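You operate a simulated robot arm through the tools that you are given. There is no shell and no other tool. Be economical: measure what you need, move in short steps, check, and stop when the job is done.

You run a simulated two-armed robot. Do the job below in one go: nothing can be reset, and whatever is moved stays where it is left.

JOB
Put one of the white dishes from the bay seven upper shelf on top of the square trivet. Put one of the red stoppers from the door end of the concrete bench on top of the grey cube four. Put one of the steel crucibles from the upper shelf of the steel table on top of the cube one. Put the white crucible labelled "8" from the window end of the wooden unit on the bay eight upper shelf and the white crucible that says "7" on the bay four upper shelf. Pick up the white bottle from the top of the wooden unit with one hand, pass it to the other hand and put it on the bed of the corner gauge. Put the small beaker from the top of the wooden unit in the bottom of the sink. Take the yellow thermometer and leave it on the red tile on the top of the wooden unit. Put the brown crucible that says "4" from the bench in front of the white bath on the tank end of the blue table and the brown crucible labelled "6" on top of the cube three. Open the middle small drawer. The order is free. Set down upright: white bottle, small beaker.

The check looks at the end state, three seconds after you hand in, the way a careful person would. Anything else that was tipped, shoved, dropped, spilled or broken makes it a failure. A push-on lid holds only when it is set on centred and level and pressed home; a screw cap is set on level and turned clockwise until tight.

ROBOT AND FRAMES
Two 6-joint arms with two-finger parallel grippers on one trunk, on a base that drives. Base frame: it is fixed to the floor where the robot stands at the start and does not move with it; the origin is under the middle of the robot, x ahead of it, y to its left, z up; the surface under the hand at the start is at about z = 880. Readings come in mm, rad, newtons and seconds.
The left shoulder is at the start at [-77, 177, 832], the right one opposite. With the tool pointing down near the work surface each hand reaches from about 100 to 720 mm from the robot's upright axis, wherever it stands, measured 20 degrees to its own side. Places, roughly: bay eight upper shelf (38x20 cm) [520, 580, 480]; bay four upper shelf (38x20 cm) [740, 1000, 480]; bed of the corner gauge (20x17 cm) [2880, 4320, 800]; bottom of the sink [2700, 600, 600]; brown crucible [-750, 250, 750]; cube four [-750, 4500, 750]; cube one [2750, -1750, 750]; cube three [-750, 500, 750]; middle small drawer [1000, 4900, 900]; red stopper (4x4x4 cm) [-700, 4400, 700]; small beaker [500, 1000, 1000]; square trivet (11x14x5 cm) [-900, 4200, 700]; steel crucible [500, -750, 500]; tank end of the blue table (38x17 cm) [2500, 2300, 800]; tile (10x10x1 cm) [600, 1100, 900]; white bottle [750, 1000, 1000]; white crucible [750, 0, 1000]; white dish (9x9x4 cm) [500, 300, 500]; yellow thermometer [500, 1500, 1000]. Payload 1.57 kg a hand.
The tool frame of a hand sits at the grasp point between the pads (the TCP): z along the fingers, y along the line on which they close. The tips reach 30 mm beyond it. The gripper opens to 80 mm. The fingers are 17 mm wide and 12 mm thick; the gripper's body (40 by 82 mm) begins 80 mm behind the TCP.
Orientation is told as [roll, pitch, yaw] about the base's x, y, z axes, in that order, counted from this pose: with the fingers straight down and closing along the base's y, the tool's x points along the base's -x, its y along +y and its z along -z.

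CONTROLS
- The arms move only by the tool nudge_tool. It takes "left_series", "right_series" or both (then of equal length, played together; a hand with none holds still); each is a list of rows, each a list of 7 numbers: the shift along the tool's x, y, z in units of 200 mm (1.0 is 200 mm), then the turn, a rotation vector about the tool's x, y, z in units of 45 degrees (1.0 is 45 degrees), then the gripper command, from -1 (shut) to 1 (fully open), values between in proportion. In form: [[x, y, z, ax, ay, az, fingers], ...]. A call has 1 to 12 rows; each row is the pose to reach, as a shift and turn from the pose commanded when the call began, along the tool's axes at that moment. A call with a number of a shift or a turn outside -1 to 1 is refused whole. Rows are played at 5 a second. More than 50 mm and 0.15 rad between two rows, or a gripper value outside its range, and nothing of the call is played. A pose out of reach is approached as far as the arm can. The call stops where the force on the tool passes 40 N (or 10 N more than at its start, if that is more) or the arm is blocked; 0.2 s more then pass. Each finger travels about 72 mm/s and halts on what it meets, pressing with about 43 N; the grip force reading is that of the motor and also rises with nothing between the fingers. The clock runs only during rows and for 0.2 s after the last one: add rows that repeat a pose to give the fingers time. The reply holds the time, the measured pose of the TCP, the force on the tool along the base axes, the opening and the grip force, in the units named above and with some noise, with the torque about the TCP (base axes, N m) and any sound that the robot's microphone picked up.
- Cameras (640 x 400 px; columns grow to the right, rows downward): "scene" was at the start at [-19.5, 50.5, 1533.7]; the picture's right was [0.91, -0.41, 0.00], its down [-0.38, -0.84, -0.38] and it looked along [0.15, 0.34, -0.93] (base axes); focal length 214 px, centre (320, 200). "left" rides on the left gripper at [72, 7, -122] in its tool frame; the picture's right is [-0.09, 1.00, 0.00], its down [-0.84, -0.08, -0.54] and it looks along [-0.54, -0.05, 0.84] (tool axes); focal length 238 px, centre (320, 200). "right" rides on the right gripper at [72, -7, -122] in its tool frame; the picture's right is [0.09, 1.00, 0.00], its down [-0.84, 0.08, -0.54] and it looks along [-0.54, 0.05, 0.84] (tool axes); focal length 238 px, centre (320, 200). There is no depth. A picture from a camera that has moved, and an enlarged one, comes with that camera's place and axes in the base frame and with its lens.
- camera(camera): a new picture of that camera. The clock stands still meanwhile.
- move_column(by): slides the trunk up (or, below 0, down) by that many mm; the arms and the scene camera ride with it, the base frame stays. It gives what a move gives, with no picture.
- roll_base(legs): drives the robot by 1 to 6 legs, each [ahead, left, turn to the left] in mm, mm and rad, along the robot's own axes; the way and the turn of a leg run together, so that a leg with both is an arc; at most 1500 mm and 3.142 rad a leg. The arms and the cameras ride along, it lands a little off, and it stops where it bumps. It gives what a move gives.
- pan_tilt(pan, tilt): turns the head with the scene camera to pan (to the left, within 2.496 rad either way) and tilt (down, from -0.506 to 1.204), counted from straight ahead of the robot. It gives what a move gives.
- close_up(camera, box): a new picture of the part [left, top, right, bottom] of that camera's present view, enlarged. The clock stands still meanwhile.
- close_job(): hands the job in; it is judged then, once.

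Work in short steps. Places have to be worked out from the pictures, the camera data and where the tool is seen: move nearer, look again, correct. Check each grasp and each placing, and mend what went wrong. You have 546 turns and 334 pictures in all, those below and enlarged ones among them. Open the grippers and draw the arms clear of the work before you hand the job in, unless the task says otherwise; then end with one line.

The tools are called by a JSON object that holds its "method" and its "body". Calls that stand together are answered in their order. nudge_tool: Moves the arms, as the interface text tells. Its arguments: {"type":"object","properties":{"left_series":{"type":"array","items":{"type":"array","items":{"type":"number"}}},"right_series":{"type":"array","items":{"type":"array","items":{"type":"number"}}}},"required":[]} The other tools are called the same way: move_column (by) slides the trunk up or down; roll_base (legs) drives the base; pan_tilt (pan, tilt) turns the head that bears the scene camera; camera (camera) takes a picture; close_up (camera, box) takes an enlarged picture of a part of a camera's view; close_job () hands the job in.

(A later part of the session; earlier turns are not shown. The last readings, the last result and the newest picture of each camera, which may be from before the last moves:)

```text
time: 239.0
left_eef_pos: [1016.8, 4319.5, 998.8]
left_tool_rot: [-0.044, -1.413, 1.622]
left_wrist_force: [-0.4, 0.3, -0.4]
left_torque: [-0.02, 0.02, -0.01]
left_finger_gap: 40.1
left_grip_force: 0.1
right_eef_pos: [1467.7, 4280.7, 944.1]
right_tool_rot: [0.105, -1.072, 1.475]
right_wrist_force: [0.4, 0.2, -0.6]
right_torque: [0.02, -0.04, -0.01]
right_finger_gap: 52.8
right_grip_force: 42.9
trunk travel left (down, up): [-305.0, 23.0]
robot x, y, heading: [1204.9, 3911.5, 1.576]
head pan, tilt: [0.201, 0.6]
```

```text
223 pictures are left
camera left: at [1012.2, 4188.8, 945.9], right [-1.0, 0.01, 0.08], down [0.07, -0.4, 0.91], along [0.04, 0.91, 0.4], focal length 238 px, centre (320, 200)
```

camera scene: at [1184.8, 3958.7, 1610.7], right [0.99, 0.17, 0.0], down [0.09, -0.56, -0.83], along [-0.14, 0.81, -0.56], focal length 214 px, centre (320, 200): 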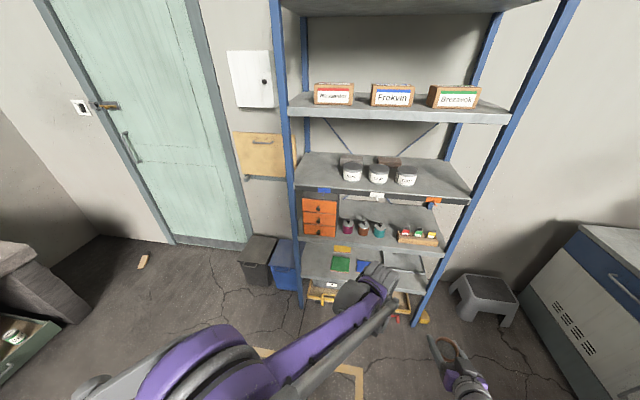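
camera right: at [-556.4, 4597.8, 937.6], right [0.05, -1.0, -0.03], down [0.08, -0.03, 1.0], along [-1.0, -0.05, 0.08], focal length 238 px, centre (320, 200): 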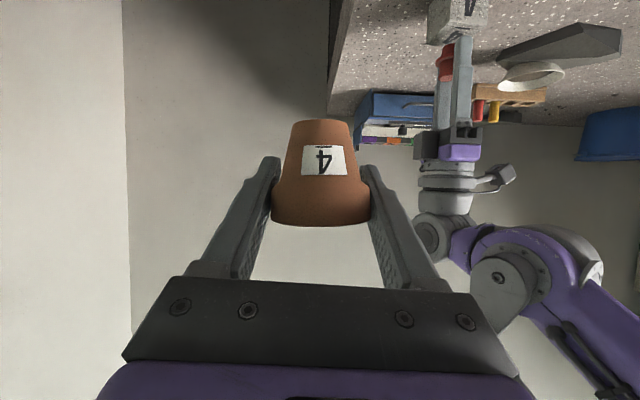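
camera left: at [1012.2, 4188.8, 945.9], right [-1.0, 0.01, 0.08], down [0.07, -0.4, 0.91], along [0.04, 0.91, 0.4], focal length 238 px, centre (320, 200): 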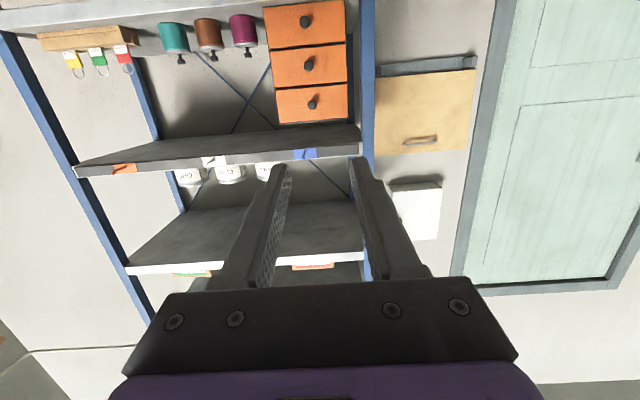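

Lower the column 100 mm and drive ahead 300 mm, then look.

{"method": "move_column", "body": {"by": -105}}

{"method": "roll_base", "body": {"legs": [[320, 0, 0]]}}

{"method": "camera", "body": {"camera": "left"}}

{"method": "close_up", "body": {"camera": "scene", "box": [240, 220, 400, 340]}}

```text
time: 240.3
left_eef_pos: [1018.2, 4319.0, 894.0]
left_tool_rot: [-0.043, -1.413, 1.623]
left_wrist_force: [0.5, 0.8, 0.0]
left_torque: [0.02, 0.01, 0.02]
left_finger_gap: 39.8
left_grip_force: 0.1
right_eef_pos: [1467.8, 4281.1, 838.2]
right_tool_rot: [0.102, -1.074, 1.474]
right_wrist_force: [0.8, -0.3, 0.3]
right_torque: [-0.02, 0.01, 0.01]
right_finger_gap: 52.9
right_grip_force: 42.7
trunk travel left (down, up): [-200.0, 128.0]
robot x, y, heading: [1204.6, 3912.6, 1.567]
head pan, tilt: [0.201, 0.6]
```

```text
time: 242.5
left_eef_pos: [1013.7, 4634.8, 892.8]
left_tool_rot: [-0.044, -1.414, 1.623]
left_wrist_force: [-0.1, 0.3, -0.6]
left_torque: [0.02, 0.02, -0.01]
left_finger_gap: 39.9
left_grip_force: 0.2
right_eef_pos: [1465.0, 4597.6, 838.6]
right_tool_rot: [0.105, -1.072, 1.478]
right_wrist_force: [0.2, 0.3, -1.2]
right_torque: [0.02, -0.03, -0.04]
right_finger_gap: 52.8
right_grip_force: 42.9
trunk travel left (down, up): [-200.0, 128.0]
robot x, y, heading: [1201.4, 4226.1, 1.578]
head pan, tilt: [0.201, 0.6]
```

```text
222 pictures are left
camera left: at [1009.7, 4503.6, 840.8], right [-1.0, 0.0, 0.08], down [0.08, -0.4, 0.91], along [0.04, 0.92, 0.4], focal length 238 px, centre (320, 200)
```

left: 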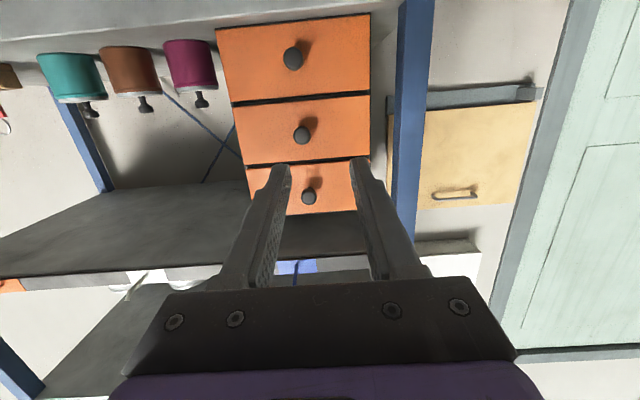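

```text
3.33 times, centred on (320, 280) of scene
camera zoom: at [1181.6, 4277.6, 1500.9], right [0.98, 0.21, 0.0], down [0.12, -0.55, -0.82], along [-0.17, 0.81, -0.57], focal length 715 px, centre (320, -67)
```

zoom: 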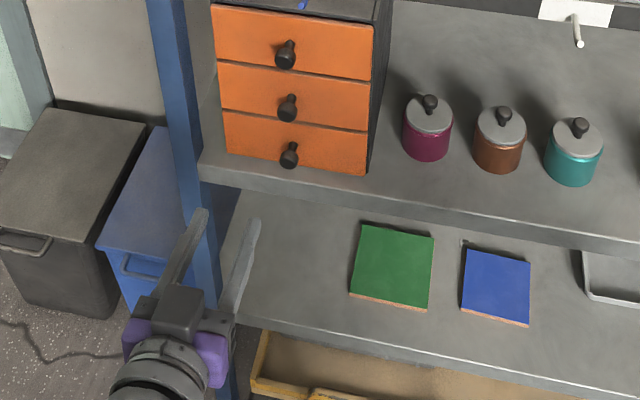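

Knob refined to ≈(1036,4811,886). Align and approach to ~50 mm short.

{"method": "nudge_tool", "body": {"left_series": [[-0.05, -0.11, 0.1, 0, 0, 0, 0], [-0.08, -0.11, 0.33, 0, 0, 0, 0], [-0.108, -0.11, 0.56, 0, 0, 0, 0]]}}

{"method": "camera", "body": {"camera": "left"}}

{"method": "close_up", "body": {"camera": "scene", "box": [240, 200, 400, 320]}}

```text
time: 243.3
left_eef_pos: [1034.0, 4750.4, 896.9]
left_tool_rot: [-0.276, -1.405, 1.864]
left_wrist_force: [0.2, -0.5, 0.2]
left_torque: [-0.03, 0.09, -0.02]
left_finger_gap: 40.0
left_grip_force: 0.0
left hand out of reach, approached as far as the arm can: row 1, 2
right_eef_pos: [1465.7, 4597.7, 839.4]
right_tool_rot: [0.102, -1.07, 1.478]
right_wrist_force: [-0.2, 0.3, -1.2]
right_torque: [-0.02, -0.01, 0.03]
right_finger_gap: 52.9
right_grip_force: 42.8
trunk travel left (down, up): [-200.0, 128.0]
robot x, y, heading: [1201.1, 4230.9, 1.579]
head pan, tilt: [0.201, 0.6]
```

```text
220 pictures are left
camera left: at [1032.4, 4618.8, 844.7], right [-1.0, 0.0, 0.05], down [0.04, -0.4, 0.92], along [0.01, 0.92, 0.4], focal length 238 px, centre (320, 200)
```

left: 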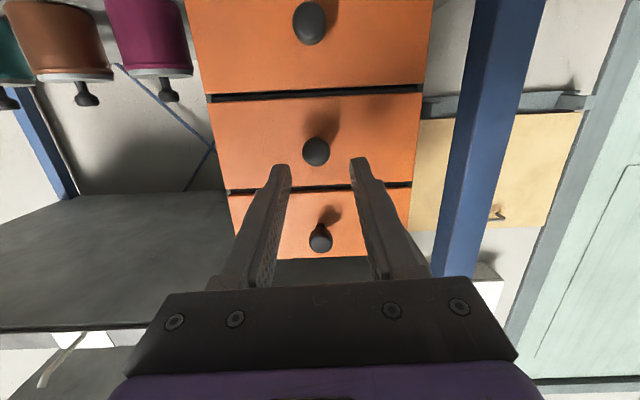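

```text
3.33 times, centred on (320, 260) of scene
camera zoom: at [1181.6, 4278.7, 1500.9], right [0.98, 0.21, 0.0], down [0.12, -0.55, -0.82], along [-0.17, 0.81, -0.57], focal length 715 px, centre (320, 0)
```

zoom: 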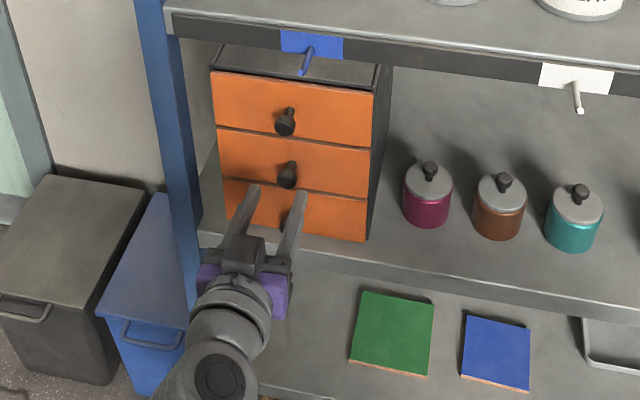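

Lined up. Advance 43 mm so the tips straddle the knob, then close.

{"method": "nudge_tool", "body": {"left_series": [[0, 0, 0.1, 0, 0, 0, 0], [0, 0, 0.215, 0, 0, 0, 0], [0, 0, 0.215, 0, 0, 0, 0]]}}

{"method": "camera", "body": {"camera": "left"}}

```text
time: 244.1
left_eef_pos: [1034.4, 4791.2, 892.6]
left_tool_rot: [-0.04, -1.414, 1.624]
left_wrist_force: [-0.7, 0.0, 0.0]
left_torque: [-0.03, -0.01, 0.04]
left_finger_gap: 40.0
left_grip_force: 0.1
right_eef_pos: [1466.1, 4597.1, 840.0]
right_tool_rot: [0.104, -1.071, 1.477]
right_wrist_force: [-0.1, -0.6, -1.0]
right_torque: [0.03, 0.02, 0.01]
right_finger_gap: 53.2
right_grip_force: 42.9
trunk travel left (down, up): [-200.0, 128.0]
robot x, y, heading: [1198.4, 4232.7, 1.578]
head pan, tilt: [0.201, 0.6]
```

```text
218 pictures are left
camera left: at [1029.4, 4659.3, 839.5], right [-1.0, 0.0, 0.08], down [0.08, -0.4, 0.91], along [0.04, 0.91, 0.4], focal length 238 px, centre (320, 200)
```

left: 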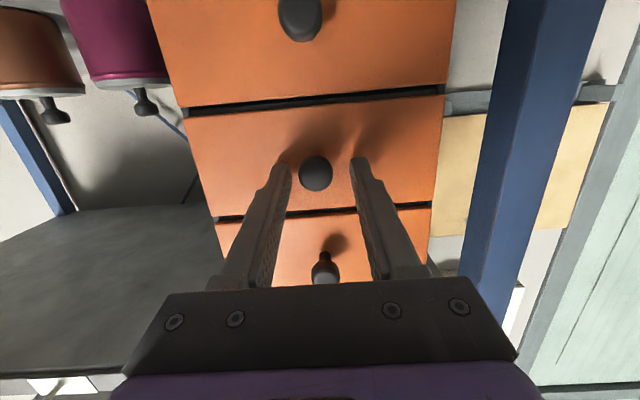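

Knob between the tips; close.

{"method": "nudge_tool", "body": {"left_series": [[0, 0, 0.02, 0, 0, 0, 0], [0, 0, 0.02, 0, 0, 0, -1], [0, 0, 0.02, 0, 0, 0, -1], [0, 0, 0.02, 0, 0, 0, -1]]}}

{"method": "nudge_tool", "body": {"left_series": [[0, 0, -0.1, 0, 0, 0, -1], [0, 0, -0.2, 0, 0, 0, -1], [0, 0, -0.3, 0, 0, 0, -1], [0, 0, -0.4, 0, 0, 0, -1]]}}

{"method": "close_up", "body": {"camera": "scene", "box": [240, 200, 400, 320]}}

```text
time: 245.1
left_eef_pos: [1036.3, 4795.3, 890.9]
left_tool_rot: [-0.04, -1.413, 1.62]
left_wrist_force: [10.5, 0.6, -1.5]
left_torque: [0.02, -0.11, -0.14]
left_finger_gap: 21.4
left_grip_force: 34.3
right_eef_pos: [1467.5, 4597.1, 837.8]
right_tool_rot: [0.107, -1.072, 1.477]
right_wrist_force: [-0.5, 0.5, -1.7]
right_torque: [0.0, -0.02, -0.03]
right_finger_gap: 52.9
right_grip_force: 43.6
trunk travel left (down, up): [-200.0, 128.0]
robot x, y, heading: [1200.0, 4231.5, 1.578]
head pan, tilt: [0.201, 0.6]
```

```text
time: 246.1
left_eef_pos: [1036.6, 4716.8, 906.2]
left_tool_rot: [-0.026, -1.419, 1.612]
left_wrist_force: [8.8, 0.1, 33.8]
left_torque: [0.5, -0.15, -0.49]
left_finger_gap: 0.0
left_grip_force: 21.0
right_eef_pos: [1467.1, 4594.5, 838.5]
right_tool_rot: [0.103, -1.075, 1.477]
right_wrist_force: [-0.9, 0.4, -1.0]
right_torque: [-0.01, 0.01, -0.04]
right_finger_gap: 52.8
right_grip_force: 42.9
trunk travel left (down, up): [-200.0, 128.0]
robot x, y, heading: [1201.7, 4229.0, 1.578]
head pan, tilt: [0.201, 0.6]
stopped in row 4 (left hand): the force on the tool passed its limit at 78 N (the readings are from after the stop); the commanded pose is now the measured one
```

```text
3.33 times, centred on (320, 260) of scene
camera zoom: at [1183.2, 4274.7, 1501.4], right [0.98, 0.2, 0.0], down [0.11, -0.55, -0.83], along [-0.17, 0.81, -0.56], focal length 715 px, centre (320, 0)
```

zoom: 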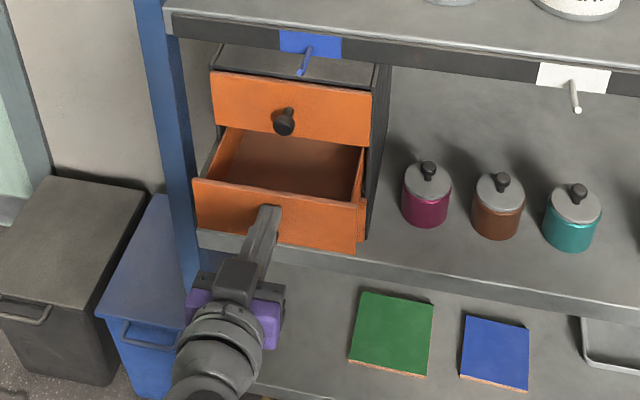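

The drawer is ~70 mm open; fingers slipped. Let me look and relax.

{"method": "nudge_tool", "body": {"left_series": [[0.02, 0, 0, 0, 0, 0, -0.5], [0.03, 0, 0, 0, 0, 0, 0], [0.03, 0, 0, 0, 0, 0, 0]]}}

{"method": "camera", "body": {"camera": "left"}}

```text
time: 246.4
left_eef_pos: [1034.4, 4718.5, 904.5]
left_tool_rot: [-0.03, -1.419, 1.619]
left_wrist_force: [-1.0, -0.1, -0.5]
left_torque: [0.03, 0.03, -0.03]
left_finger_gap: 20.1
left_grip_force: 0.5
right_eef_pos: [1465.7, 4597.4, 838.1]
right_tool_rot: [0.101, -1.071, 1.481]
right_wrist_force: [-0.2, 0.7, -0.4]
right_torque: [0.03, -0.04, 0.02]
right_finger_gap: 52.7
right_grip_force: 42.7
trunk travel left (down, up): [-200.0, 128.0]
robot x, y, heading: [1203.4, 4230.6, 1.577]
head pan, tilt: [0.201, 0.6]
stopped in row 1 (left hand): the force on the tool passed its limit at 53 N (the readings are from after the stop); the commanded pose is now the measured one
```

```text
216 pictures are left
camera left: at [1030.2, 4588.1, 850.8], right [-1.0, 0.0, 0.09], down [0.08, -0.41, 0.91], along [0.03, 0.91, 0.41], focal length 238 px, centre (320, 200)
```

left: 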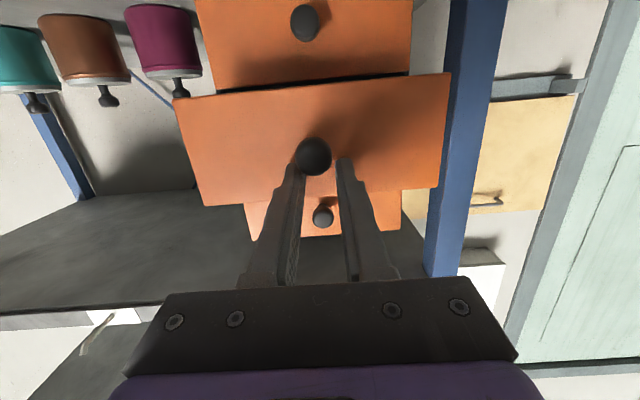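

Fingers sit just above the knob. Open, lower 9 mm, regrip and pull along a level line.

{"method": "nudge_tool", "body": {"left_series": [[0, 0, -0.02, 0, 0, 0, 0], [-0.01, 0, -0.02, 0, 0, 0, 0], [0.03, 0, -0.015, 0, 0, 0, 0], [0.06, 0, 0.02, 0, 0, 0, 0], [0.06, 0, 0.05, 0, 0, 0, 0]]}}

{"method": "camera", "body": {"camera": "left"}}

```text
time: 247.6
left_eef_pos: [1034.9, 4726.4, 890.0]
left_tool_rot: [-0.03, -1.419, 1.617]
left_wrist_force: [0.8, -0.7, 0.7]
left_torque: [0.05, 0.03, -0.01]
left_finger_gap: 40.3
left_grip_force: 0.7
right_eef_pos: [1467.0, 4596.9, 838.2]
right_tool_rot: [0.103, -1.071, 1.478]
right_wrist_force: [0.0, 0.8, -1.0]
right_torque: [0.0, 0.04, 0.01]
right_finger_gap: 52.6
right_grip_force: 43.2
trunk travel left (down, up): [-200.0, 128.0]
robot x, y, heading: [1202.5, 4230.4, 1.577]
head pan, tilt: [0.201, 0.6]
```

```text
215 pictures are left
camera left: at [1030.5, 4595.6, 836.9], right [-1.0, 0.0, 0.09], down [0.08, -0.41, 0.91], along [0.03, 0.91, 0.41], focal length 238 px, centre (320, 200)
```

left: 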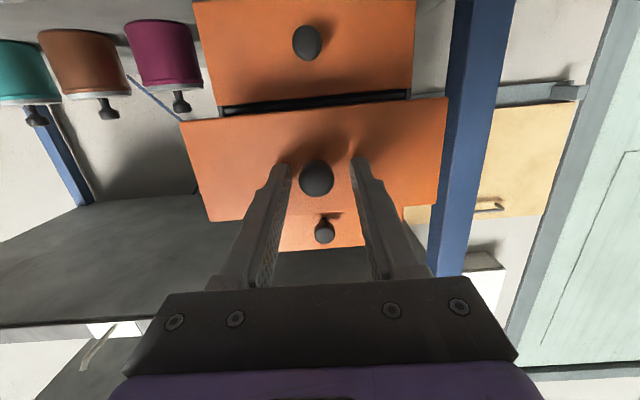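

{"method": "nudge_tool", "body": {"left_series": [[0, 0, 0.01, 0, 0, 0, -1], [0, 0, 0.01, 0, 0, 0, -1], [0, 0, 0.01, 0, 0, 0, -1], [0.012, 0, -0.07, 0, 0, 0, -1], [0.024, 0, -0.14, 0, 0, 0, -1], [0.036, 0, -0.21, 0, 0, 0, -1], [0.048, 0, -0.29, 0, 0, 0, -1]]}}

{"method": "close_up", "body": {"camera": "scene", "box": [240, 200, 400, 320]}}

```text
time: 249.2
left_eef_pos: [1035.8, 4667.7, 889.9]
left_tool_rot: [-0.026, -1.416, 1.615]
left_wrist_force: [13.1, -0.3, -17.0]
left_torque: [-0.08, -0.05, -0.21]
left_finger_gap: 21.3
left_grip_force: 35.1
right_eef_pos: [1466.3, 4597.2, 837.7]
right_tool_rot: [0.106, -1.071, 1.478]
right_wrist_force: [0.5, 0.5, -1.0]
right_torque: [0.0, 0.02, 0.0]
right_finger_gap: 53.1
right_grip_force: 42.9
trunk travel left (down, up): [-200.0, 128.0]
robot x, y, heading: [1203.7, 4229.6, 1.576]
head pan, tilt: [0.201, 0.6]
```

```text
3.33 times, centred on (320, 260) of scene
camera zoom: at [1183.1, 4277.9, 1500.8], right [0.98, 0.2, 0.0], down [0.11, -0.55, -0.82], along [-0.17, 0.81, -0.57], focal length 715 px, centre (320, 0)
```

zoom: 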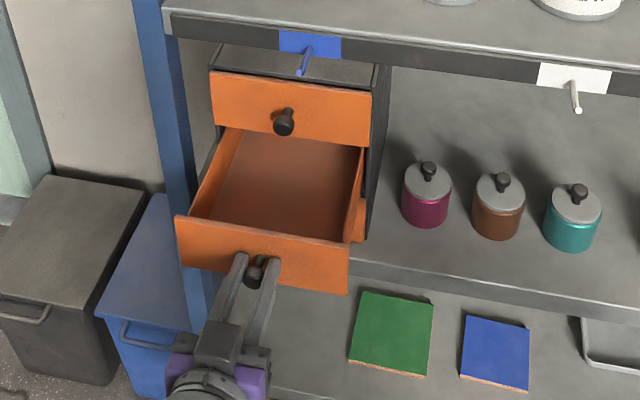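

The drawer is open ~125 mm. Release and back off.

{"method": "nudge_tool", "body": {"left_series": [[0, 0, 0, 0, 0, 0, -0.5], [0, 0, 0, 0, 0, 0, 0.2], [0, 0, 0, 0, 0, 0, 0.2], [0.02, 0, -0.12, 0, 0, 0, 0.2], [0.04, 0, -0.24, 0, 0, 0, 0.2]]}}

{"method": "roll_base", "body": {"legs": [[-400, 0, 0]]}}

{"method": "camera", "body": {"camera": "scene"}}

```text
time: 250.4
left_eef_pos: [1034.4, 4619.0, 889.7]
left_tool_rot: [-0.022, -1.421, 1.612]
left_wrist_force: [0.2, -0.3, -0.1]
left_torque: [0.0, -0.04, -0.03]
left_finger_gap: 48.1
left_grip_force: 0.1
right_eef_pos: [1466.8, 4595.9, 838.1]
right_tool_rot: [0.104, -1.071, 1.478]
right_wrist_force: [0.3, 0.4, -0.2]
right_torque: [0.04, -0.03, -0.03]
right_finger_gap: 52.9
right_grip_force: 43.5
trunk travel left (down, up): [-200.0, 128.0]
robot x, y, heading: [1199.4, 4229.6, 1.579]
head pan, tilt: [0.201, 0.6]
```

```text
time: 252.9
left_eef_pos: [1036.6, 4214.3, 889.0]
left_tool_rot: [-0.027, -1.418, 1.616]
left_wrist_force: [-0.8, 0.6, 0.8]
left_torque: [0.01, -0.02, 0.01]
left_finger_gap: 48.0
left_grip_force: 0.1
right_eef_pos: [1468.5, 4190.0, 838.6]
right_tool_rot: [0.102, -1.071, 1.477]
right_wrist_force: [0.5, 1.0, -0.6]
right_torque: [0.04, 0.0, -0.01]
right_finger_gap: 53.1
right_grip_force: 42.7
trunk travel left (down, up): [-200.0, 128.0]
robot x, y, heading: [1204.5, 3823.7, 1.58]
head pan, tilt: [0.201, 0.6]
```

```text
213 pictures are left
camera scene: at [1183.9, 3870.5, 1500.9], right [0.98, 0.2, 0.0], down [0.12, -0.55, -0.83], along [-0.17, 0.81, -0.56], focal length 214 px, centre (320, 200)
```

scene: 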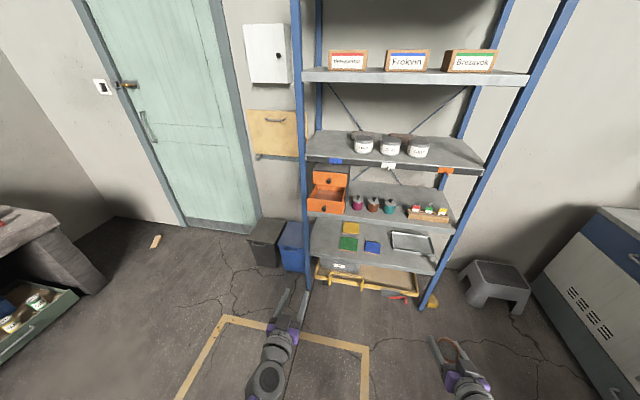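

Drawer open. Next crucible "4": turn to face +x and slide down to y≈2400 before the blue table.

{"method": "move_column", "body": {"by": 105}}

{"method": "roll_base", "body": {"legs": [[0, 0, -1.58], [150, -1400, 0]]}}

{"method": "pan_tilt", "body": {"pan": 0, "tilt": 0.6}}

{"method": "camera", "body": {"camera": "scene"}}

```text
time: 254.3
left_eef_pos: [1037.0, 4223.8, 1004.0]
left_tool_rot: [-0.034, -1.439, 1.624]
left_wrist_force: [0.0, 0.3, 0.0]
left_torque: [0.0, -0.02, -0.03]
left_finger_gap: 47.9
left_grip_force: 0.0
right_eef_pos: [1469.4, 4189.3, 944.6]
right_tool_rot: [0.103, -1.07, 1.478]
right_wrist_force: [-0.4, -0.4, -0.2]
right_torque: [0.01, 0.01, 0.01]
right_finger_gap: 52.8
right_grip_force: 42.8
trunk travel left (down, up): [-305.0, 23.0]
robot x, y, heading: [1204.3, 3821.9, 1.579]
head pan, tilt: [0.201, 0.6]
```

```text
time: 270.4
left_eef_pos: [1730.8, 2604.0, 1006.2]
left_tool_rot: [-0.033, -1.437, 0.023]
left_wrist_force: [0.3, 0.3, 0.1]
left_torque: [0.01, 0.01, -0.01]
left_finger_gap: 48.2
left_grip_force: 0.2
right_eef_pos: [1685.3, 2172.4, 942.9]
right_tool_rot: [0.102, -1.071, -0.119]
right_wrist_force: [0.2, 0.0, -1.3]
right_torque: [0.01, 0.01, 0.01]
right_finger_gap: 53.1
right_grip_force: 43.2
trunk travel left (down, up): [-305.0, 23.0]
robot x, y, heading: [1328.9, 2448.9, -0.022]
head pan, tilt: [0.201, 0.6]
```

```text
time: 271.1
left_eef_pos: [1730.6, 2602.7, 1006.4]
left_tool_rot: [-0.035, -1.438, 0.022]
left_wrist_force: [0.2, 0.3, -0.2]
left_torque: [0.0, 0.0, 0.0]
left_finger_gap: 47.9
left_grip_force: 0.1
right_eef_pos: [1685.2, 2172.8, 943.6]
right_tool_rot: [0.104, -1.071, -0.12]
right_wrist_force: [-0.6, 1.0, -0.5]
right_torque: [0.03, -0.04, 0.01]
right_finger_gap: 53.2
right_grip_force: 42.9
trunk travel left (down, up): [-305.0, 23.0]
robot x, y, heading: [1327.3, 2449.2, -0.02]
head pan, tilt: [0.0, 0.6]
```

```text
212 pictures are left
camera scene: at [1370.6, 2445.3, 1610.7], right [-0.02, -1.0, 0.0], down [-0.56, 0.01, -0.83], along [0.82, -0.02, -0.56], focal length 214 px, centre (320, 200)
```

scene: 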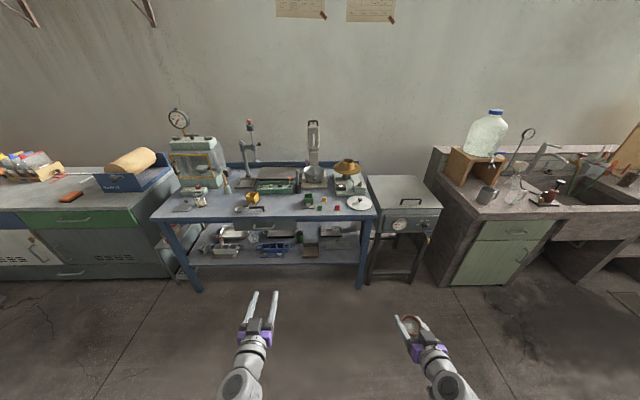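

{"method": "close_up", "body": {"camera": "scene", "box": [225, 140, 385, 240]}}

```text
4.00 times, centred on (305, 190) of scene
camera zoom: at [1370.6, 2445.3, 1610.7], right [-0.02, -1.0, 0.0], down [-0.56, 0.01, -0.83], along [0.82, -0.02, -0.56], focal length 858 px, centre (380, 240)
```

zoom: 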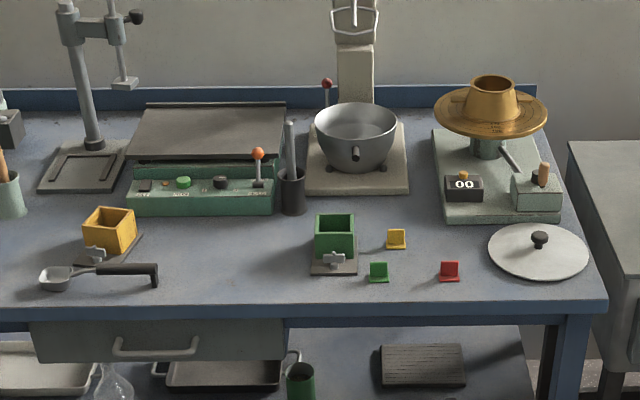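

Blue table: a free spot in the tank-end strip is ≈(2502,2322), between tokens and lid. I drive nearer and shift left.

{"method": "roll_base", "body": {"legs": [[600, 150, 0.02]]}}

{"method": "camera", "body": {"camera": "right"}}

{"method": "pan_tilt", "body": {"pan": -0.3, "tilt": 0.9}}

{"method": "camera", "body": {"camera": "scene"}}

```text
time: 274.6
left_eef_pos: [2316.6, 2762.1, 1004.6]
left_tool_rot: [-0.033, -1.438, 0.053]
left_wrist_force: [0.2, -1.6, -0.6]
left_torque: [-0.01, 0.01, 0.03]
left_finger_gap: 48.0
left_grip_force: 0.2
right_eef_pos: [2284.2, 2332.1, 942.8]
right_tool_rot: [0.103, -1.071, -0.09]
right_wrist_force: [-0.7, 0.2, -1.1]
right_torque: [0.0, 0.04, -0.03]
right_finger_gap: 52.8
right_grip_force: 42.7
trunk travel left (down, up): [-305.0, 23.0]
robot x, y, heading: [1915.3, 2594.6, 0.012]
head pan, tilt: [0.0, 0.6]
```

```text
210 pictures are left
camera right: at [2141.1, 2324.7, 937.6], right [-0.05, 1.0, -0.03], down [-0.08, 0.03, 1.0], along [1.0, 0.05, 0.08], focal length 238 px, centre (320, 200)
```

right: 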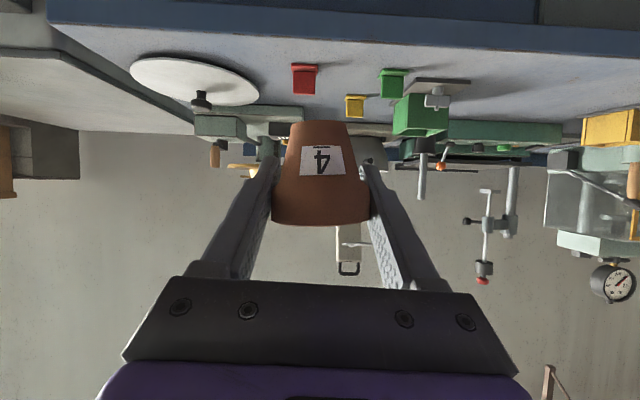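

```text
time: 275.4
left_eef_pos: [2316.1, 2762.9, 1003.5]
left_tool_rot: [-0.033, -1.438, 0.054]
left_wrist_force: [-0.3, 0.1, 0.8]
left_torque: [0.02, 0.02, 0.01]
left_finger_gap: 47.9
left_grip_force: 0.1
right_eef_pos: [2284.5, 2330.9, 944.8]
right_tool_rot: [0.103, -1.072, -0.09]
right_wrist_force: [0.5, 0.8, -0.4]
right_torque: [-0.02, 0.01, 0.01]
right_finger_gap: 52.8
right_grip_force: 42.8
trunk travel left (down, up): [-305.0, 23.0]
robot x, y, heading: [1917.6, 2597.9, 0.003]
head pan, tilt: [-0.3, 0.901]
```

```text
209 pictures are left
camera scene: at [1945.5, 2571.1, 1586.0], right [-0.29, -0.96, 0.0], down [-0.75, 0.22, -0.62], along [0.6, -0.18, -0.78], focal length 214 px, centre (320, 200)
```

scene: 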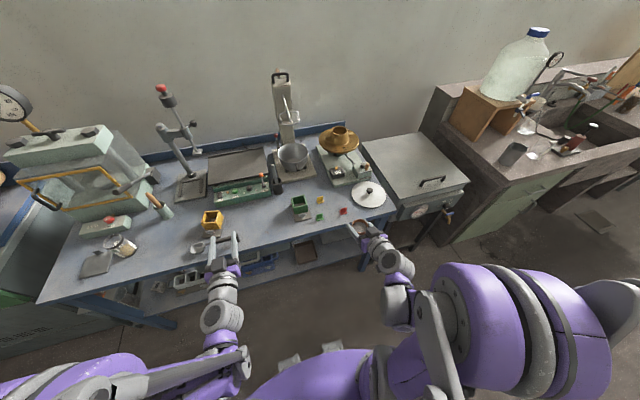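

Table z≈800 and tokens located. Move in high (first part).

{"method": "nudge_tool", "body": {"right_series": [[-0.07, -0.016, 0.2, 0, 0, 0, -1], [-0.14, -0.03, 0.4, 0, 0, 0, -1], [-0.2, -0.05, 0.6, 0, 0, 0, -1], [-0.27, -0.067, 0.8, 0, 0, 0, -1], [-0.333, -0.083, 1.0, 0, 0, 0, -1]]}}

{"method": "camera", "body": {"camera": "right"}}

{"method": "close_up", "body": {"camera": "scene", "box": [280, 170, 400, 250]}}

```text
time: 276.6
left_eef_pos: [2316.5, 2763.1, 1005.3]
left_tool_rot: [-0.032, -1.438, 0.051]
left_wrist_force: [-0.2, -0.1, 0.8]
left_torque: [0.0, 0.0, 0.03]
left_finger_gap: 47.8
left_grip_force: 0.1
right_eef_pos: [2493.0, 2316.0, 901.7]
right_tool_rot: [0.103, -1.072, -0.091]
right_wrist_force: [-0.3, -0.8, -0.5]
right_torque: [0.0, -0.02, -0.01]
right_finger_gap: 52.7
right_grip_force: 42.2
trunk travel left (down, up): [-305.0, 23.0]
robot x, y, heading: [1920.6, 2594.4, 0.014]
head pan, tilt: [-0.3, 0.901]
```

```text
208 pictures are left
camera right: at [2350.1, 2309.4, 895.8], right [-0.04, 1.0, -0.03], down [-0.08, 0.03, 1.0], along [1.0, 0.05, 0.08], focal length 238 px, centre (320, 200)
```

right: 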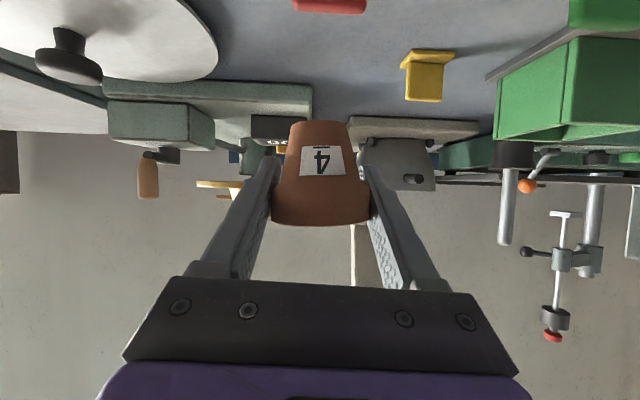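

```text
5.00 times, centred on (340, 210) of scene
camera zoom: at [1946.8, 2570.8, 1585.9], right [-0.29, -0.96, 0.0], down [-0.75, 0.23, -0.62], along [0.59, -0.18, -0.78], focal length 1072 px, centre (220, 150)
```

zoom: 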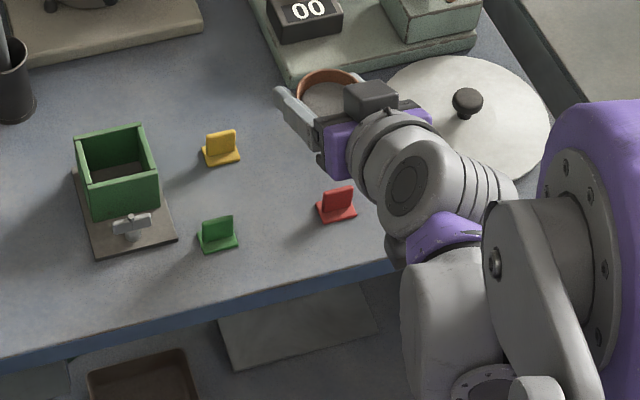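

Shift +19 mm deeper then lower to just above the table.

{"method": "nudge_tool", "body": {"right_series": [[-0.045, 0.01, 0.084, 0, 0, 0, -1], [0.07, 0.003, 0.145, 0, 0, 0, -1], [0.19, -0.004, 0.21, 0, 0, 0, -1], [0.212, -0.006, 0.221, 0, 0, 0, -1]]}}

{"method": "camera", "body": {"camera": "right"}}

{"method": "close_up", "body": {"camera": "scene", "box": [280, 170, 400, 250]}}

```text
time: 277.6
left_eef_pos: [2316.1, 2762.5, 1005.3]
left_tool_rot: [-0.033, -1.437, 0.055]
left_wrist_force: [0.5, 0.5, 0.1]
left_torque: [0.03, -0.01, -0.03]
left_finger_gap: 48.2
left_grip_force: 0.0
right_eef_pos: [2511.3, 2317.7, 846.6]
right_tool_rot: [0.103, -1.072, -0.089]
right_wrist_force: [-0.5, -1.1, -1.1]
right_torque: [0.01, 0.0, -0.03]
right_finger_gap: 53.0
right_grip_force: 43.1
trunk travel left (down, up): [-305.0, 23.0]
robot x, y, heading: [1917.6, 2595.0, 0.009]
head pan, tilt: [-0.3, 0.901]
```

```text
206 pictures are left
camera right: at [2367.6, 2312.1, 840.6], right [-0.05, 1.0, -0.03], down [-0.08, 0.03, 1.0], along [1.0, 0.05, 0.08], focal length 238 px, centre (320, 200)
```

right: 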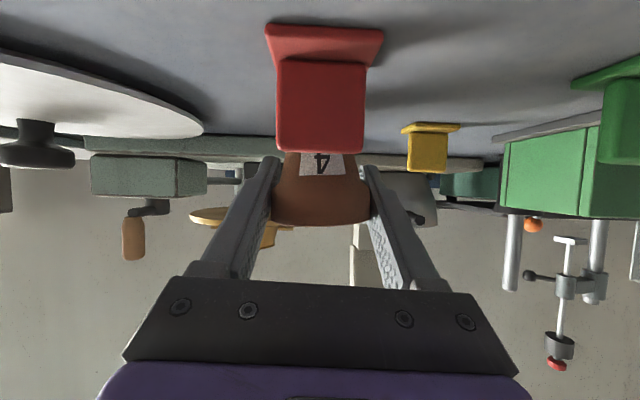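

```text
5.00 times, centred on (340, 210) of scene
camera zoom: at [1945.4, 2571.2, 1585.9], right [-0.29, -0.96, 0.0], down [-0.75, 0.23, -0.62], along [0.59, -0.18, -0.78], focal length 1072 px, centre (220, 150)
```

zoom: 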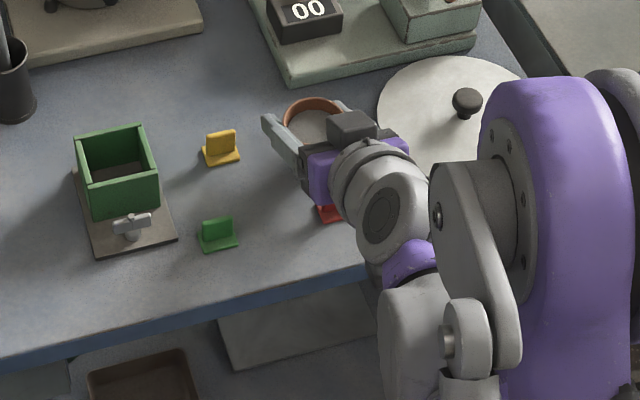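

{"method": "nudge_tool", "body": {"right_series": [[0.022, 0, 0.012, 0, 0, 0, -1], [0.031, 0, 0.0165, 0, 0, 0, -1], [0.04, 0, 0.0215, 0, 0, 0, -1], [0.047, 0, 0.025, 0, 0, 0, -1]]}}

```text
time: 278.6
left_eef_pos: [2317.8, 2762.1, 1005.1]
left_tool_rot: [-0.033, -1.437, 0.054]
left_wrist_force: [-0.5, -0.3, 0.5]
left_torque: [-0.04, -0.01, 0.01]
left_finger_gap: 48.0
left_grip_force: 0.1
right_eef_pos: [2511.6, 2319.5, 837.8]
right_tool_rot: [0.103, -1.073, -0.089]
right_wrist_force: [-0.6, 0.2, 0.0]
right_torque: [0.04, 0.02, -0.01]
right_finger_gap: 53.0
right_grip_force: 43.1
trunk travel left (down, up): [-305.0, 23.0]
robot x, y, heading: [1918.6, 2593.0, 0.013]
head pan, tilt: [-0.3, 0.901]
```

{"method": "nudge_tool", "body": {"right_series": [[0.009, 0, 0.005, 0, 0, 0, -1], [0.013, 0, 0.007, 0, 0, 0, -1], [0.018, 0, 0.01, 0, 0, 0, -1], [0.022, 0, 0.012, 0, 0, 0, -1], [0.027, 0, 0.0145, 0, 0, 0, -1]]}}

```text
time: 279.8
left_eef_pos: [2313.2, 2762.4, 1005.0]
left_tool_rot: [-0.041, -1.44, 0.063]
left_wrist_force: [0.2, 0.5, -0.4]
left_torque: [0.04, -0.02, -0.02]
left_finger_gap: 48.0
left_grip_force: 0.1
right_eef_pos: [2509.2, 2317.4, 833.1]
right_tool_rot: [0.101, -1.079, -0.094]
right_wrist_force: [-0.5, -0.1, 24.5]
right_torque: [0.25, 0.41, 0.02]
right_finger_gap: 53.0
right_grip_force: 42.8
trunk travel left (down, up): [-305.0, 23.0]
robot x, y, heading: [1916.4, 2595.2, 0.006]
head pan, tilt: [-0.3, 0.901]
stopped in row 5 (right hand): the force on the tool passed its limit at 40 N (the readings are from after the stop); the commanded pose is now the measured one
```

Contact made. Relieve, open to ~64 mm, and retreat along the fingers.

{"method": "nudge_tool", "body": {"right_series": [[-0.004, 0, -0.002, 0, 0, 0, -0.2], [-0.004, 0, -0.002, 0, 0, 0, 0.6], [-0.004, 0, -0.002, 0, 0, 0, 0.6], [0, 0, -0.15, 0, 0, 0, 0.6], [0, 0, -0.35, 0, 0, 0, 0.6], [0, 0, -0.55, 0, 0, 0, 0.6], [0, 0, -0.75, 0, 0, 0, 0.6]]}}

{"method": "close_up", "body": {"camera": "scene", "box": [280, 150, 400, 230]}}

{"method": "camera", "body": {"camera": "right"}}

```text
time: 281.4
left_eef_pos: [2316.2, 2763.1, 1006.7]
left_tool_rot: [-0.035, -1.44, 0.055]
left_wrist_force: [-0.5, 1.1, 0.3]
left_torque: [-0.04, -0.01, 0.0]
left_finger_gap: 48.2
left_grip_force: 0.0
right_eef_pos: [2378.3, 2314.1, 902.7]
right_tool_rot: [0.1, -1.076, -0.09]
right_wrist_force: [0.7, 0.0, 0.1]
right_torque: [-0.01, -0.01, -0.02]
right_finger_gap: 64.1
right_grip_force: 0.0
trunk travel left (down, up): [-305.0, 23.0]
robot x, y, heading: [1920.7, 2596.1, 0.008]
head pan, tilt: [-0.3, 0.901]
```

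```text
5.00 times, centred on (340, 190) of scene
camera zoom: at [1944.1, 2571.4, 1585.9], right [-0.29, -0.96, 0.0], down [-0.75, 0.23, -0.62], along [0.6, -0.18, -0.78], focal length 1072 px, centre (220, 250)
```

zoom: 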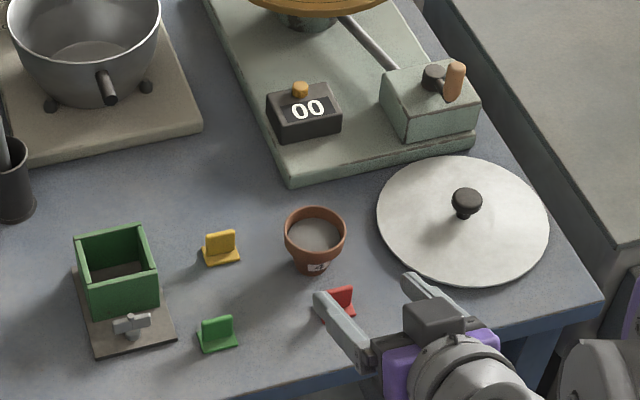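

```text
203 pictures are left
camera right: at [2234.6, 2308.7, 894.9], right [-0.04, 1.0, -0.03], down [-0.08, 0.03, 1.0], along [1.0, 0.04, 0.08], focal length 238 px, centre (320, 200)
```

right: 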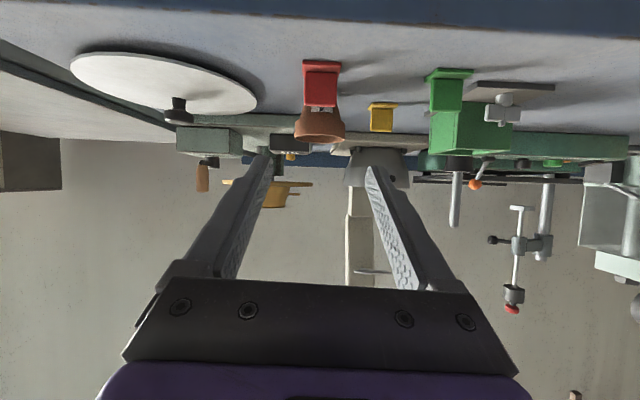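

"4" stands at the tank end. Now to the back side of the wooden unit: back off, turn around and slide along it.

{"method": "nudge_tool", "body": {"right_series": [[0.1, 0, -0.18, 0, 0, 0, 0.6], [0.15, 0, -0.4, 0, 0, 0, 0.6]]}}

{"method": "roll_base", "body": {"legs": [[-430, 0, 0], [0, 0, 1.571], [0, 0, 1.571], [0, 1250, 0]]}}

{"method": "pan_tilt", "body": {"pan": 0, "tilt": 0.7}}

{"method": "camera", "body": {"camera": "scene"}}

```text
time: 282.0
left_eef_pos: [2315.2, 2762.2, 1005.8]
left_tool_rot: [-0.038, -1.439, 0.057]
left_wrist_force: [-0.3, -0.5, -1.0]
left_torque: [0.0, -0.01, -0.01]
left_finger_gap: 47.8
left_grip_force: 0.1
right_eef_pos: [2297.4, 2312.1, 925.4]
right_tool_rot: [0.101, -1.076, -0.09]
right_wrist_force: [0.5, 0.4, -0.6]
right_torque: [0.0, -0.02, -0.01]
right_finger_gap: 63.9
right_grip_force: 0.0
right hand out of reach, approached as far as the arm can: row 1, 2
trunk travel left (down, up): [-305.0, 23.0]
robot x, y, heading: [1917.5, 2596.8, 0.011]
head pan, tilt: [-0.3, 0.901]
```

```text
time: 303.3
left_eef_pos: [1137.0, 1148.7, 1003.9]
left_tool_rot: [-0.033, -1.438, -3.065]
left_wrist_force: [-0.1, 0.0, -0.9]
left_torque: [0.0, -0.01, 0.01]
left_finger_gap: 47.8
left_grip_force: 0.2
right_eef_pos: [1144.8, 1600.0, 924.0]
right_tool_rot: [0.098, -1.074, 3.074]
right_wrist_force: [-0.6, -0.6, -0.5]
right_torque: [0.02, -0.03, 0.01]
right_finger_gap: 64.0
right_grip_force: 0.1
trunk travel left (down, up): [-305.0, 23.0]
robot x, y, heading: [1531.1, 1326.4, -3.113]
head pan, tilt: [-0.3, 0.901]
```

```text
time: 304.1
left_eef_pos: [1136.3, 1148.3, 1004.0]
left_tool_rot: [-0.033, -1.438, -3.065]
left_wrist_force: [0.6, -0.6, -0.2]
left_torque: [0.0, 0.01, 0.01]
left_finger_gap: 48.0
left_grip_force: 0.0
right_eef_pos: [1144.2, 1599.3, 924.6]
right_tool_rot: [0.103, -1.074, 3.074]
right_wrist_force: [-0.6, 0.1, -0.2]
right_torque: [0.02, -0.06, -0.03]
right_finger_gap: 64.0
right_grip_force: 0.0
trunk travel left (down, up): [-305.0, 23.0]
robot x, y, heading: [1530.3, 1322.4, -3.108]
head pan, tilt: [0.0, 0.7]
```

```text
202 pictures are left
camera scene: at [1487.0, 1322.2, 1602.0], right [-0.03, 1.0, 0.0], down [0.64, 0.02, -0.76], along [-0.76, -0.02, -0.64], focal length 214 px, centre (320, 200)
```

scene: 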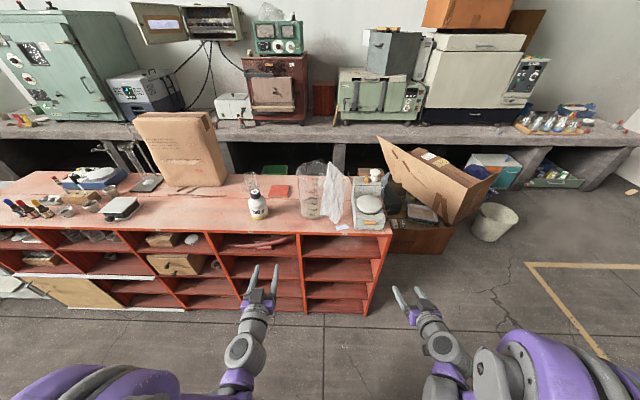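

{"method": "close_up", "body": {"camera": "scene", "box": [230, 155, 400, 260]}}

{"method": "close_up", "body": {"camera": "scene", "box": [60, 160, 300, 310]}}

```text
3.76 times, centred on (315, 208) of scene
camera zoom: at [1487.0, 1322.2, 1602.0], right [-0.03, 1.0, 0.0], down [0.64, 0.02, -0.76], along [-0.76, -0.02, -0.64], focal length 807 px, centre (339, 172)
```

zoom: 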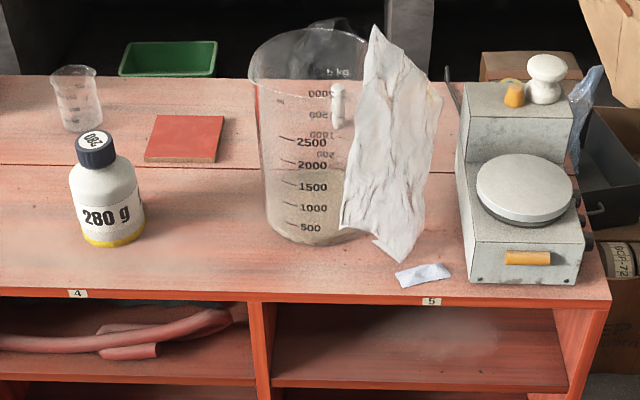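

```text
2.67 times, centred on (180, 235) of scene
camera zoom: at [1487.0, 1322.2, 1602.0], right [-0.03, 1.0, 0.0], down [0.64, 0.02, -0.76], along [-0.76, -0.02, -0.64], focal length 572 px, centre (693, 107)
```

zoom: 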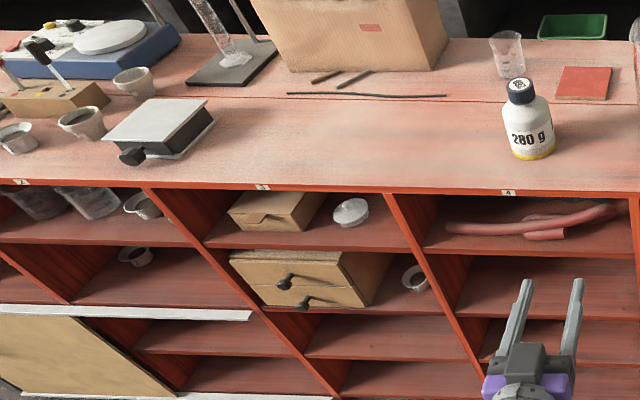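

I see bottle (280 g), beaker and tile; the thermometer isn't visible yet. I slide 450 mm toward the door end and look from there.

{"method": "roll_base", "body": {"legs": [[0, -450, 0]]}}

{"method": "close_up", "body": {"camera": "scene", "box": [160, 150, 360, 270]}}

```text
time: 308.6
left_eef_pos: [1122.5, 1596.8, 1004.8]
left_tool_rot: [-0.033, -1.438, -3.064]
left_wrist_force: [-0.9, 0.2, -0.1]
left_torque: [-0.04, 0.01, -0.01]
left_finger_gap: 48.1
left_grip_force: 0.1
right_eef_pos: [1130.1, 2046.6, 924.6]
right_tool_rot: [0.101, -1.074, 3.074]
right_wrist_force: [-0.2, 0.3, 0.1]
right_torque: [-0.04, -0.01, 0.02]
right_finger_gap: 64.2
right_grip_force: 0.1
trunk travel left (down, up): [-305.0, 23.0]
robot x, y, heading: [1514.3, 1774.8, -3.113]
head pan, tilt: [0.0, 0.7]
```

```text
3.20 times, centred on (260, 210) of scene
camera zoom: at [1472.8, 1771.2, 1602.1], right [-0.03, 1.0, 0.0], down [0.64, 0.02, -0.76], along [-0.76, -0.03, -0.64], focal length 686 px, centre (512, 168)
```

zoom: 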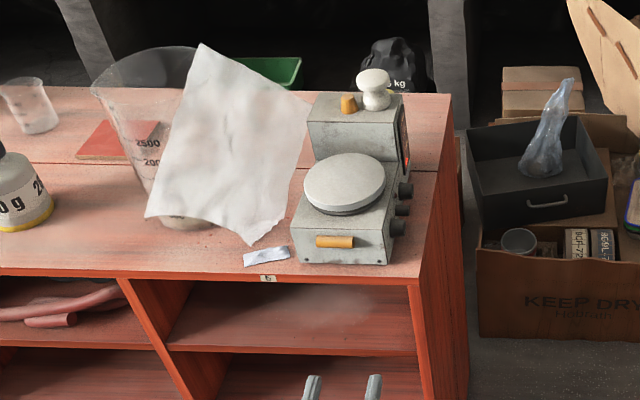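

Sheet and jug hide the rear. I go around the door end of the unit for a view from there.

{"method": "roll_base", "body": {"legs": [[0, -600, 0], [450, 0, 0]]}}

{"method": "pan_tilt", "body": {"pan": 0.95, "tilt": 0.7}}

{"method": "camera", "body": {"camera": "scene"}}

```text
time: 316.6
left_eef_pos: [654.4, 2169.7, 1004.9]
left_tool_rot: [-0.032, -1.438, -3.049]
left_wrist_force: [-0.6, 1.3, -1.0]
left_torque: [-0.02, 0.01, 0.02]
left_finger_gap: 47.9
left_grip_force: 0.0
right_eef_pos: [656.2, 2621.5, 924.6]
right_tool_rot: [0.101, -1.072, 3.09]
right_wrist_force: [0.0, 0.6, 0.1]
right_torque: [0.01, 0.03, 0.01]
right_finger_gap: 63.7
right_grip_force: 0.0
trunk travel left (down, up): [-305.0, 23.0]
robot x, y, heading: [1047.5, 2352.0, -3.094]
head pan, tilt: [0.0, 0.7]
```

```text
time: 317.9
left_eef_pos: [654.8, 2170.7, 1004.4]
left_tool_rot: [-0.034, -1.437, -3.048]
left_wrist_force: [0.1, 0.1, -1.2]
left_torque: [0.0, -0.01, -0.01]
left_finger_gap: 48.0
left_grip_force: 0.1
right_eef_pos: [655.9, 2621.0, 924.1]
right_tool_rot: [0.101, -1.074, 3.089]
right_wrist_force: [-0.1, 0.1, 0.7]
right_torque: [0.01, -0.01, 0.03]
right_finger_gap: 63.9
right_grip_force: 0.1
trunk travel left (down, up): [-305.0, 23.0]
robot x, y, heading: [1044.6, 2351.9, -3.1]
head pan, tilt: [0.949, 0.7]
```

```text
198 pictures are left
camera scene: at [1041.0, 2282.1, 1602.1], right [-0.84, 0.54, 0.0], down [0.35, 0.54, -0.76], along [-0.42, -0.64, -0.64], focal length 214 px, centre (320, 200)
```

scene: 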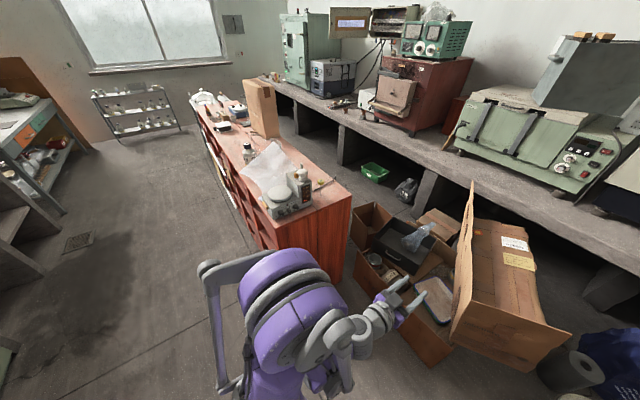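

{"method": "close_up", "body": {"camera": "scene", "box": [230, 130, 350, 220]}}

```text
4.44 times, centred on (290, 175) of scene
camera zoom: at [1041.0, 2282.1, 1602.1], right [-0.84, 0.54, 0.0], down [0.35, 0.54, -0.76], along [-0.42, -0.64, -0.64], focal length 953 px, centre (453, 311)
```

zoom: 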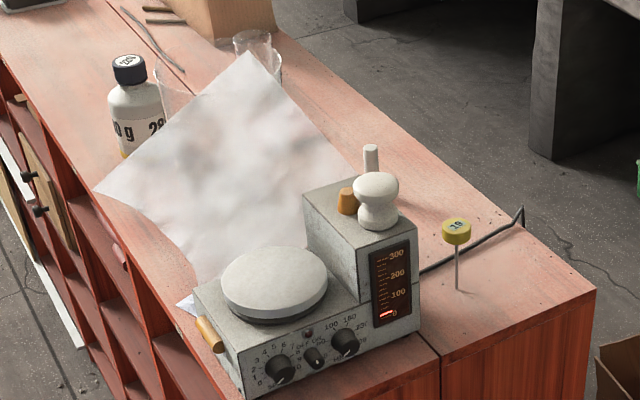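

The yellow thermometer stands upright near (542,1529), head at z≈970, near the door end. I turn to face −y and position the right hand in line with it.

{"method": "roll_base", "body": {"legs": [[0, 0, 1.529], [0, -320, 0]]}}

{"method": "pan_tilt", "body": {"pan": 0, "tilt": 0.9}}

{"method": "camera", "body": {"camera": "scene"}}

{"method": "camera", "body": {"camera": "right"}}

```text
time: 325.0
left_eef_pos: [888.6, 1952.6, 1005.9]
left_tool_rot: [-0.035, -1.439, -1.526]
left_wrist_force: [-0.4, 0.1, -0.2]
left_torque: [0.0, -0.01, 0.03]
left_finger_gap: 48.2
left_grip_force: 0.0
right_eef_pos: [438.8, 1975.4, 923.2]
right_tool_rot: [0.101, -1.072, -1.672]
right_wrist_force: [0.1, 0.0, 0.1]
right_torque: [-0.01, -0.01, -0.03]
right_finger_gap: 64.0
right_grip_force: 0.0
trunk travel left (down, up): [-305.0, 23.0]
robot x, y, heading: [723.1, 2355.2, -1.567]
head pan, tilt: [0.949, 0.7]
```

```text
time: 326.2
left_eef_pos: [889.3, 1952.9, 1004.7]
left_tool_rot: [-0.035, -1.438, -1.525]
left_wrist_force: [-0.2, -0.8, 0.1]
left_torque: [-0.02, 0.03, 0.01]
left_finger_gap: 48.1
left_grip_force: 0.1
right_eef_pos: [438.2, 1974.8, 924.7]
right_tool_rot: [0.102, -1.073, -1.671]
right_wrist_force: [0.6, -0.1, 0.6]
right_torque: [0.02, 0.01, 0.0]
right_finger_gap: 64.0
right_grip_force: 0.1
trunk travel left (down, up): [-305.0, 23.0]
robot x, y, heading: [726.8, 2352.0, -1.572]
head pan, tilt: [0.0, 0.901]
```

```text
196 pictures are left
camera scene: at [723.2, 2318.5, 1585.9], right [-1.0, 0.0, 0.0], down [0.0, 0.78, -0.62], along [0.0, -0.62, -0.78], focal length 214 px, centre (320, 200)
```

scene: 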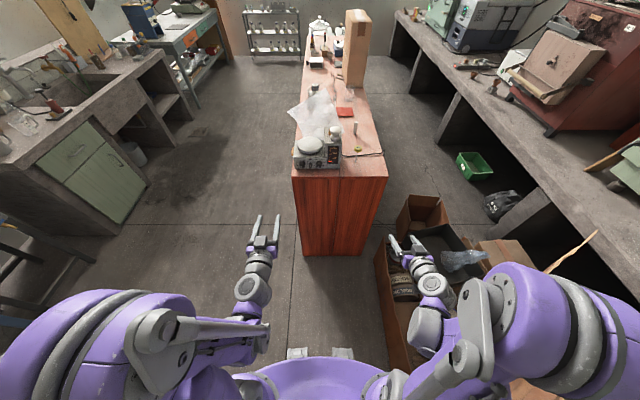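

```text
195 pictures are left
camera right: at [431.9, 2117.2, 917.9], right [1.0, 0.03, -0.03], down [0.03, 0.08, 1.0], along [0.03, -1.0, 0.08], focal length 238 px, centre (320, 200)
```

right: 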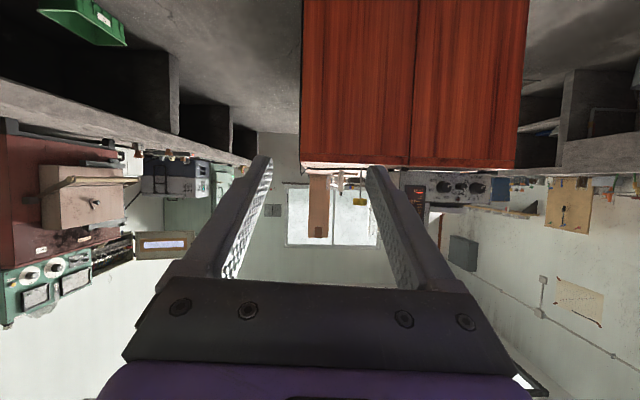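

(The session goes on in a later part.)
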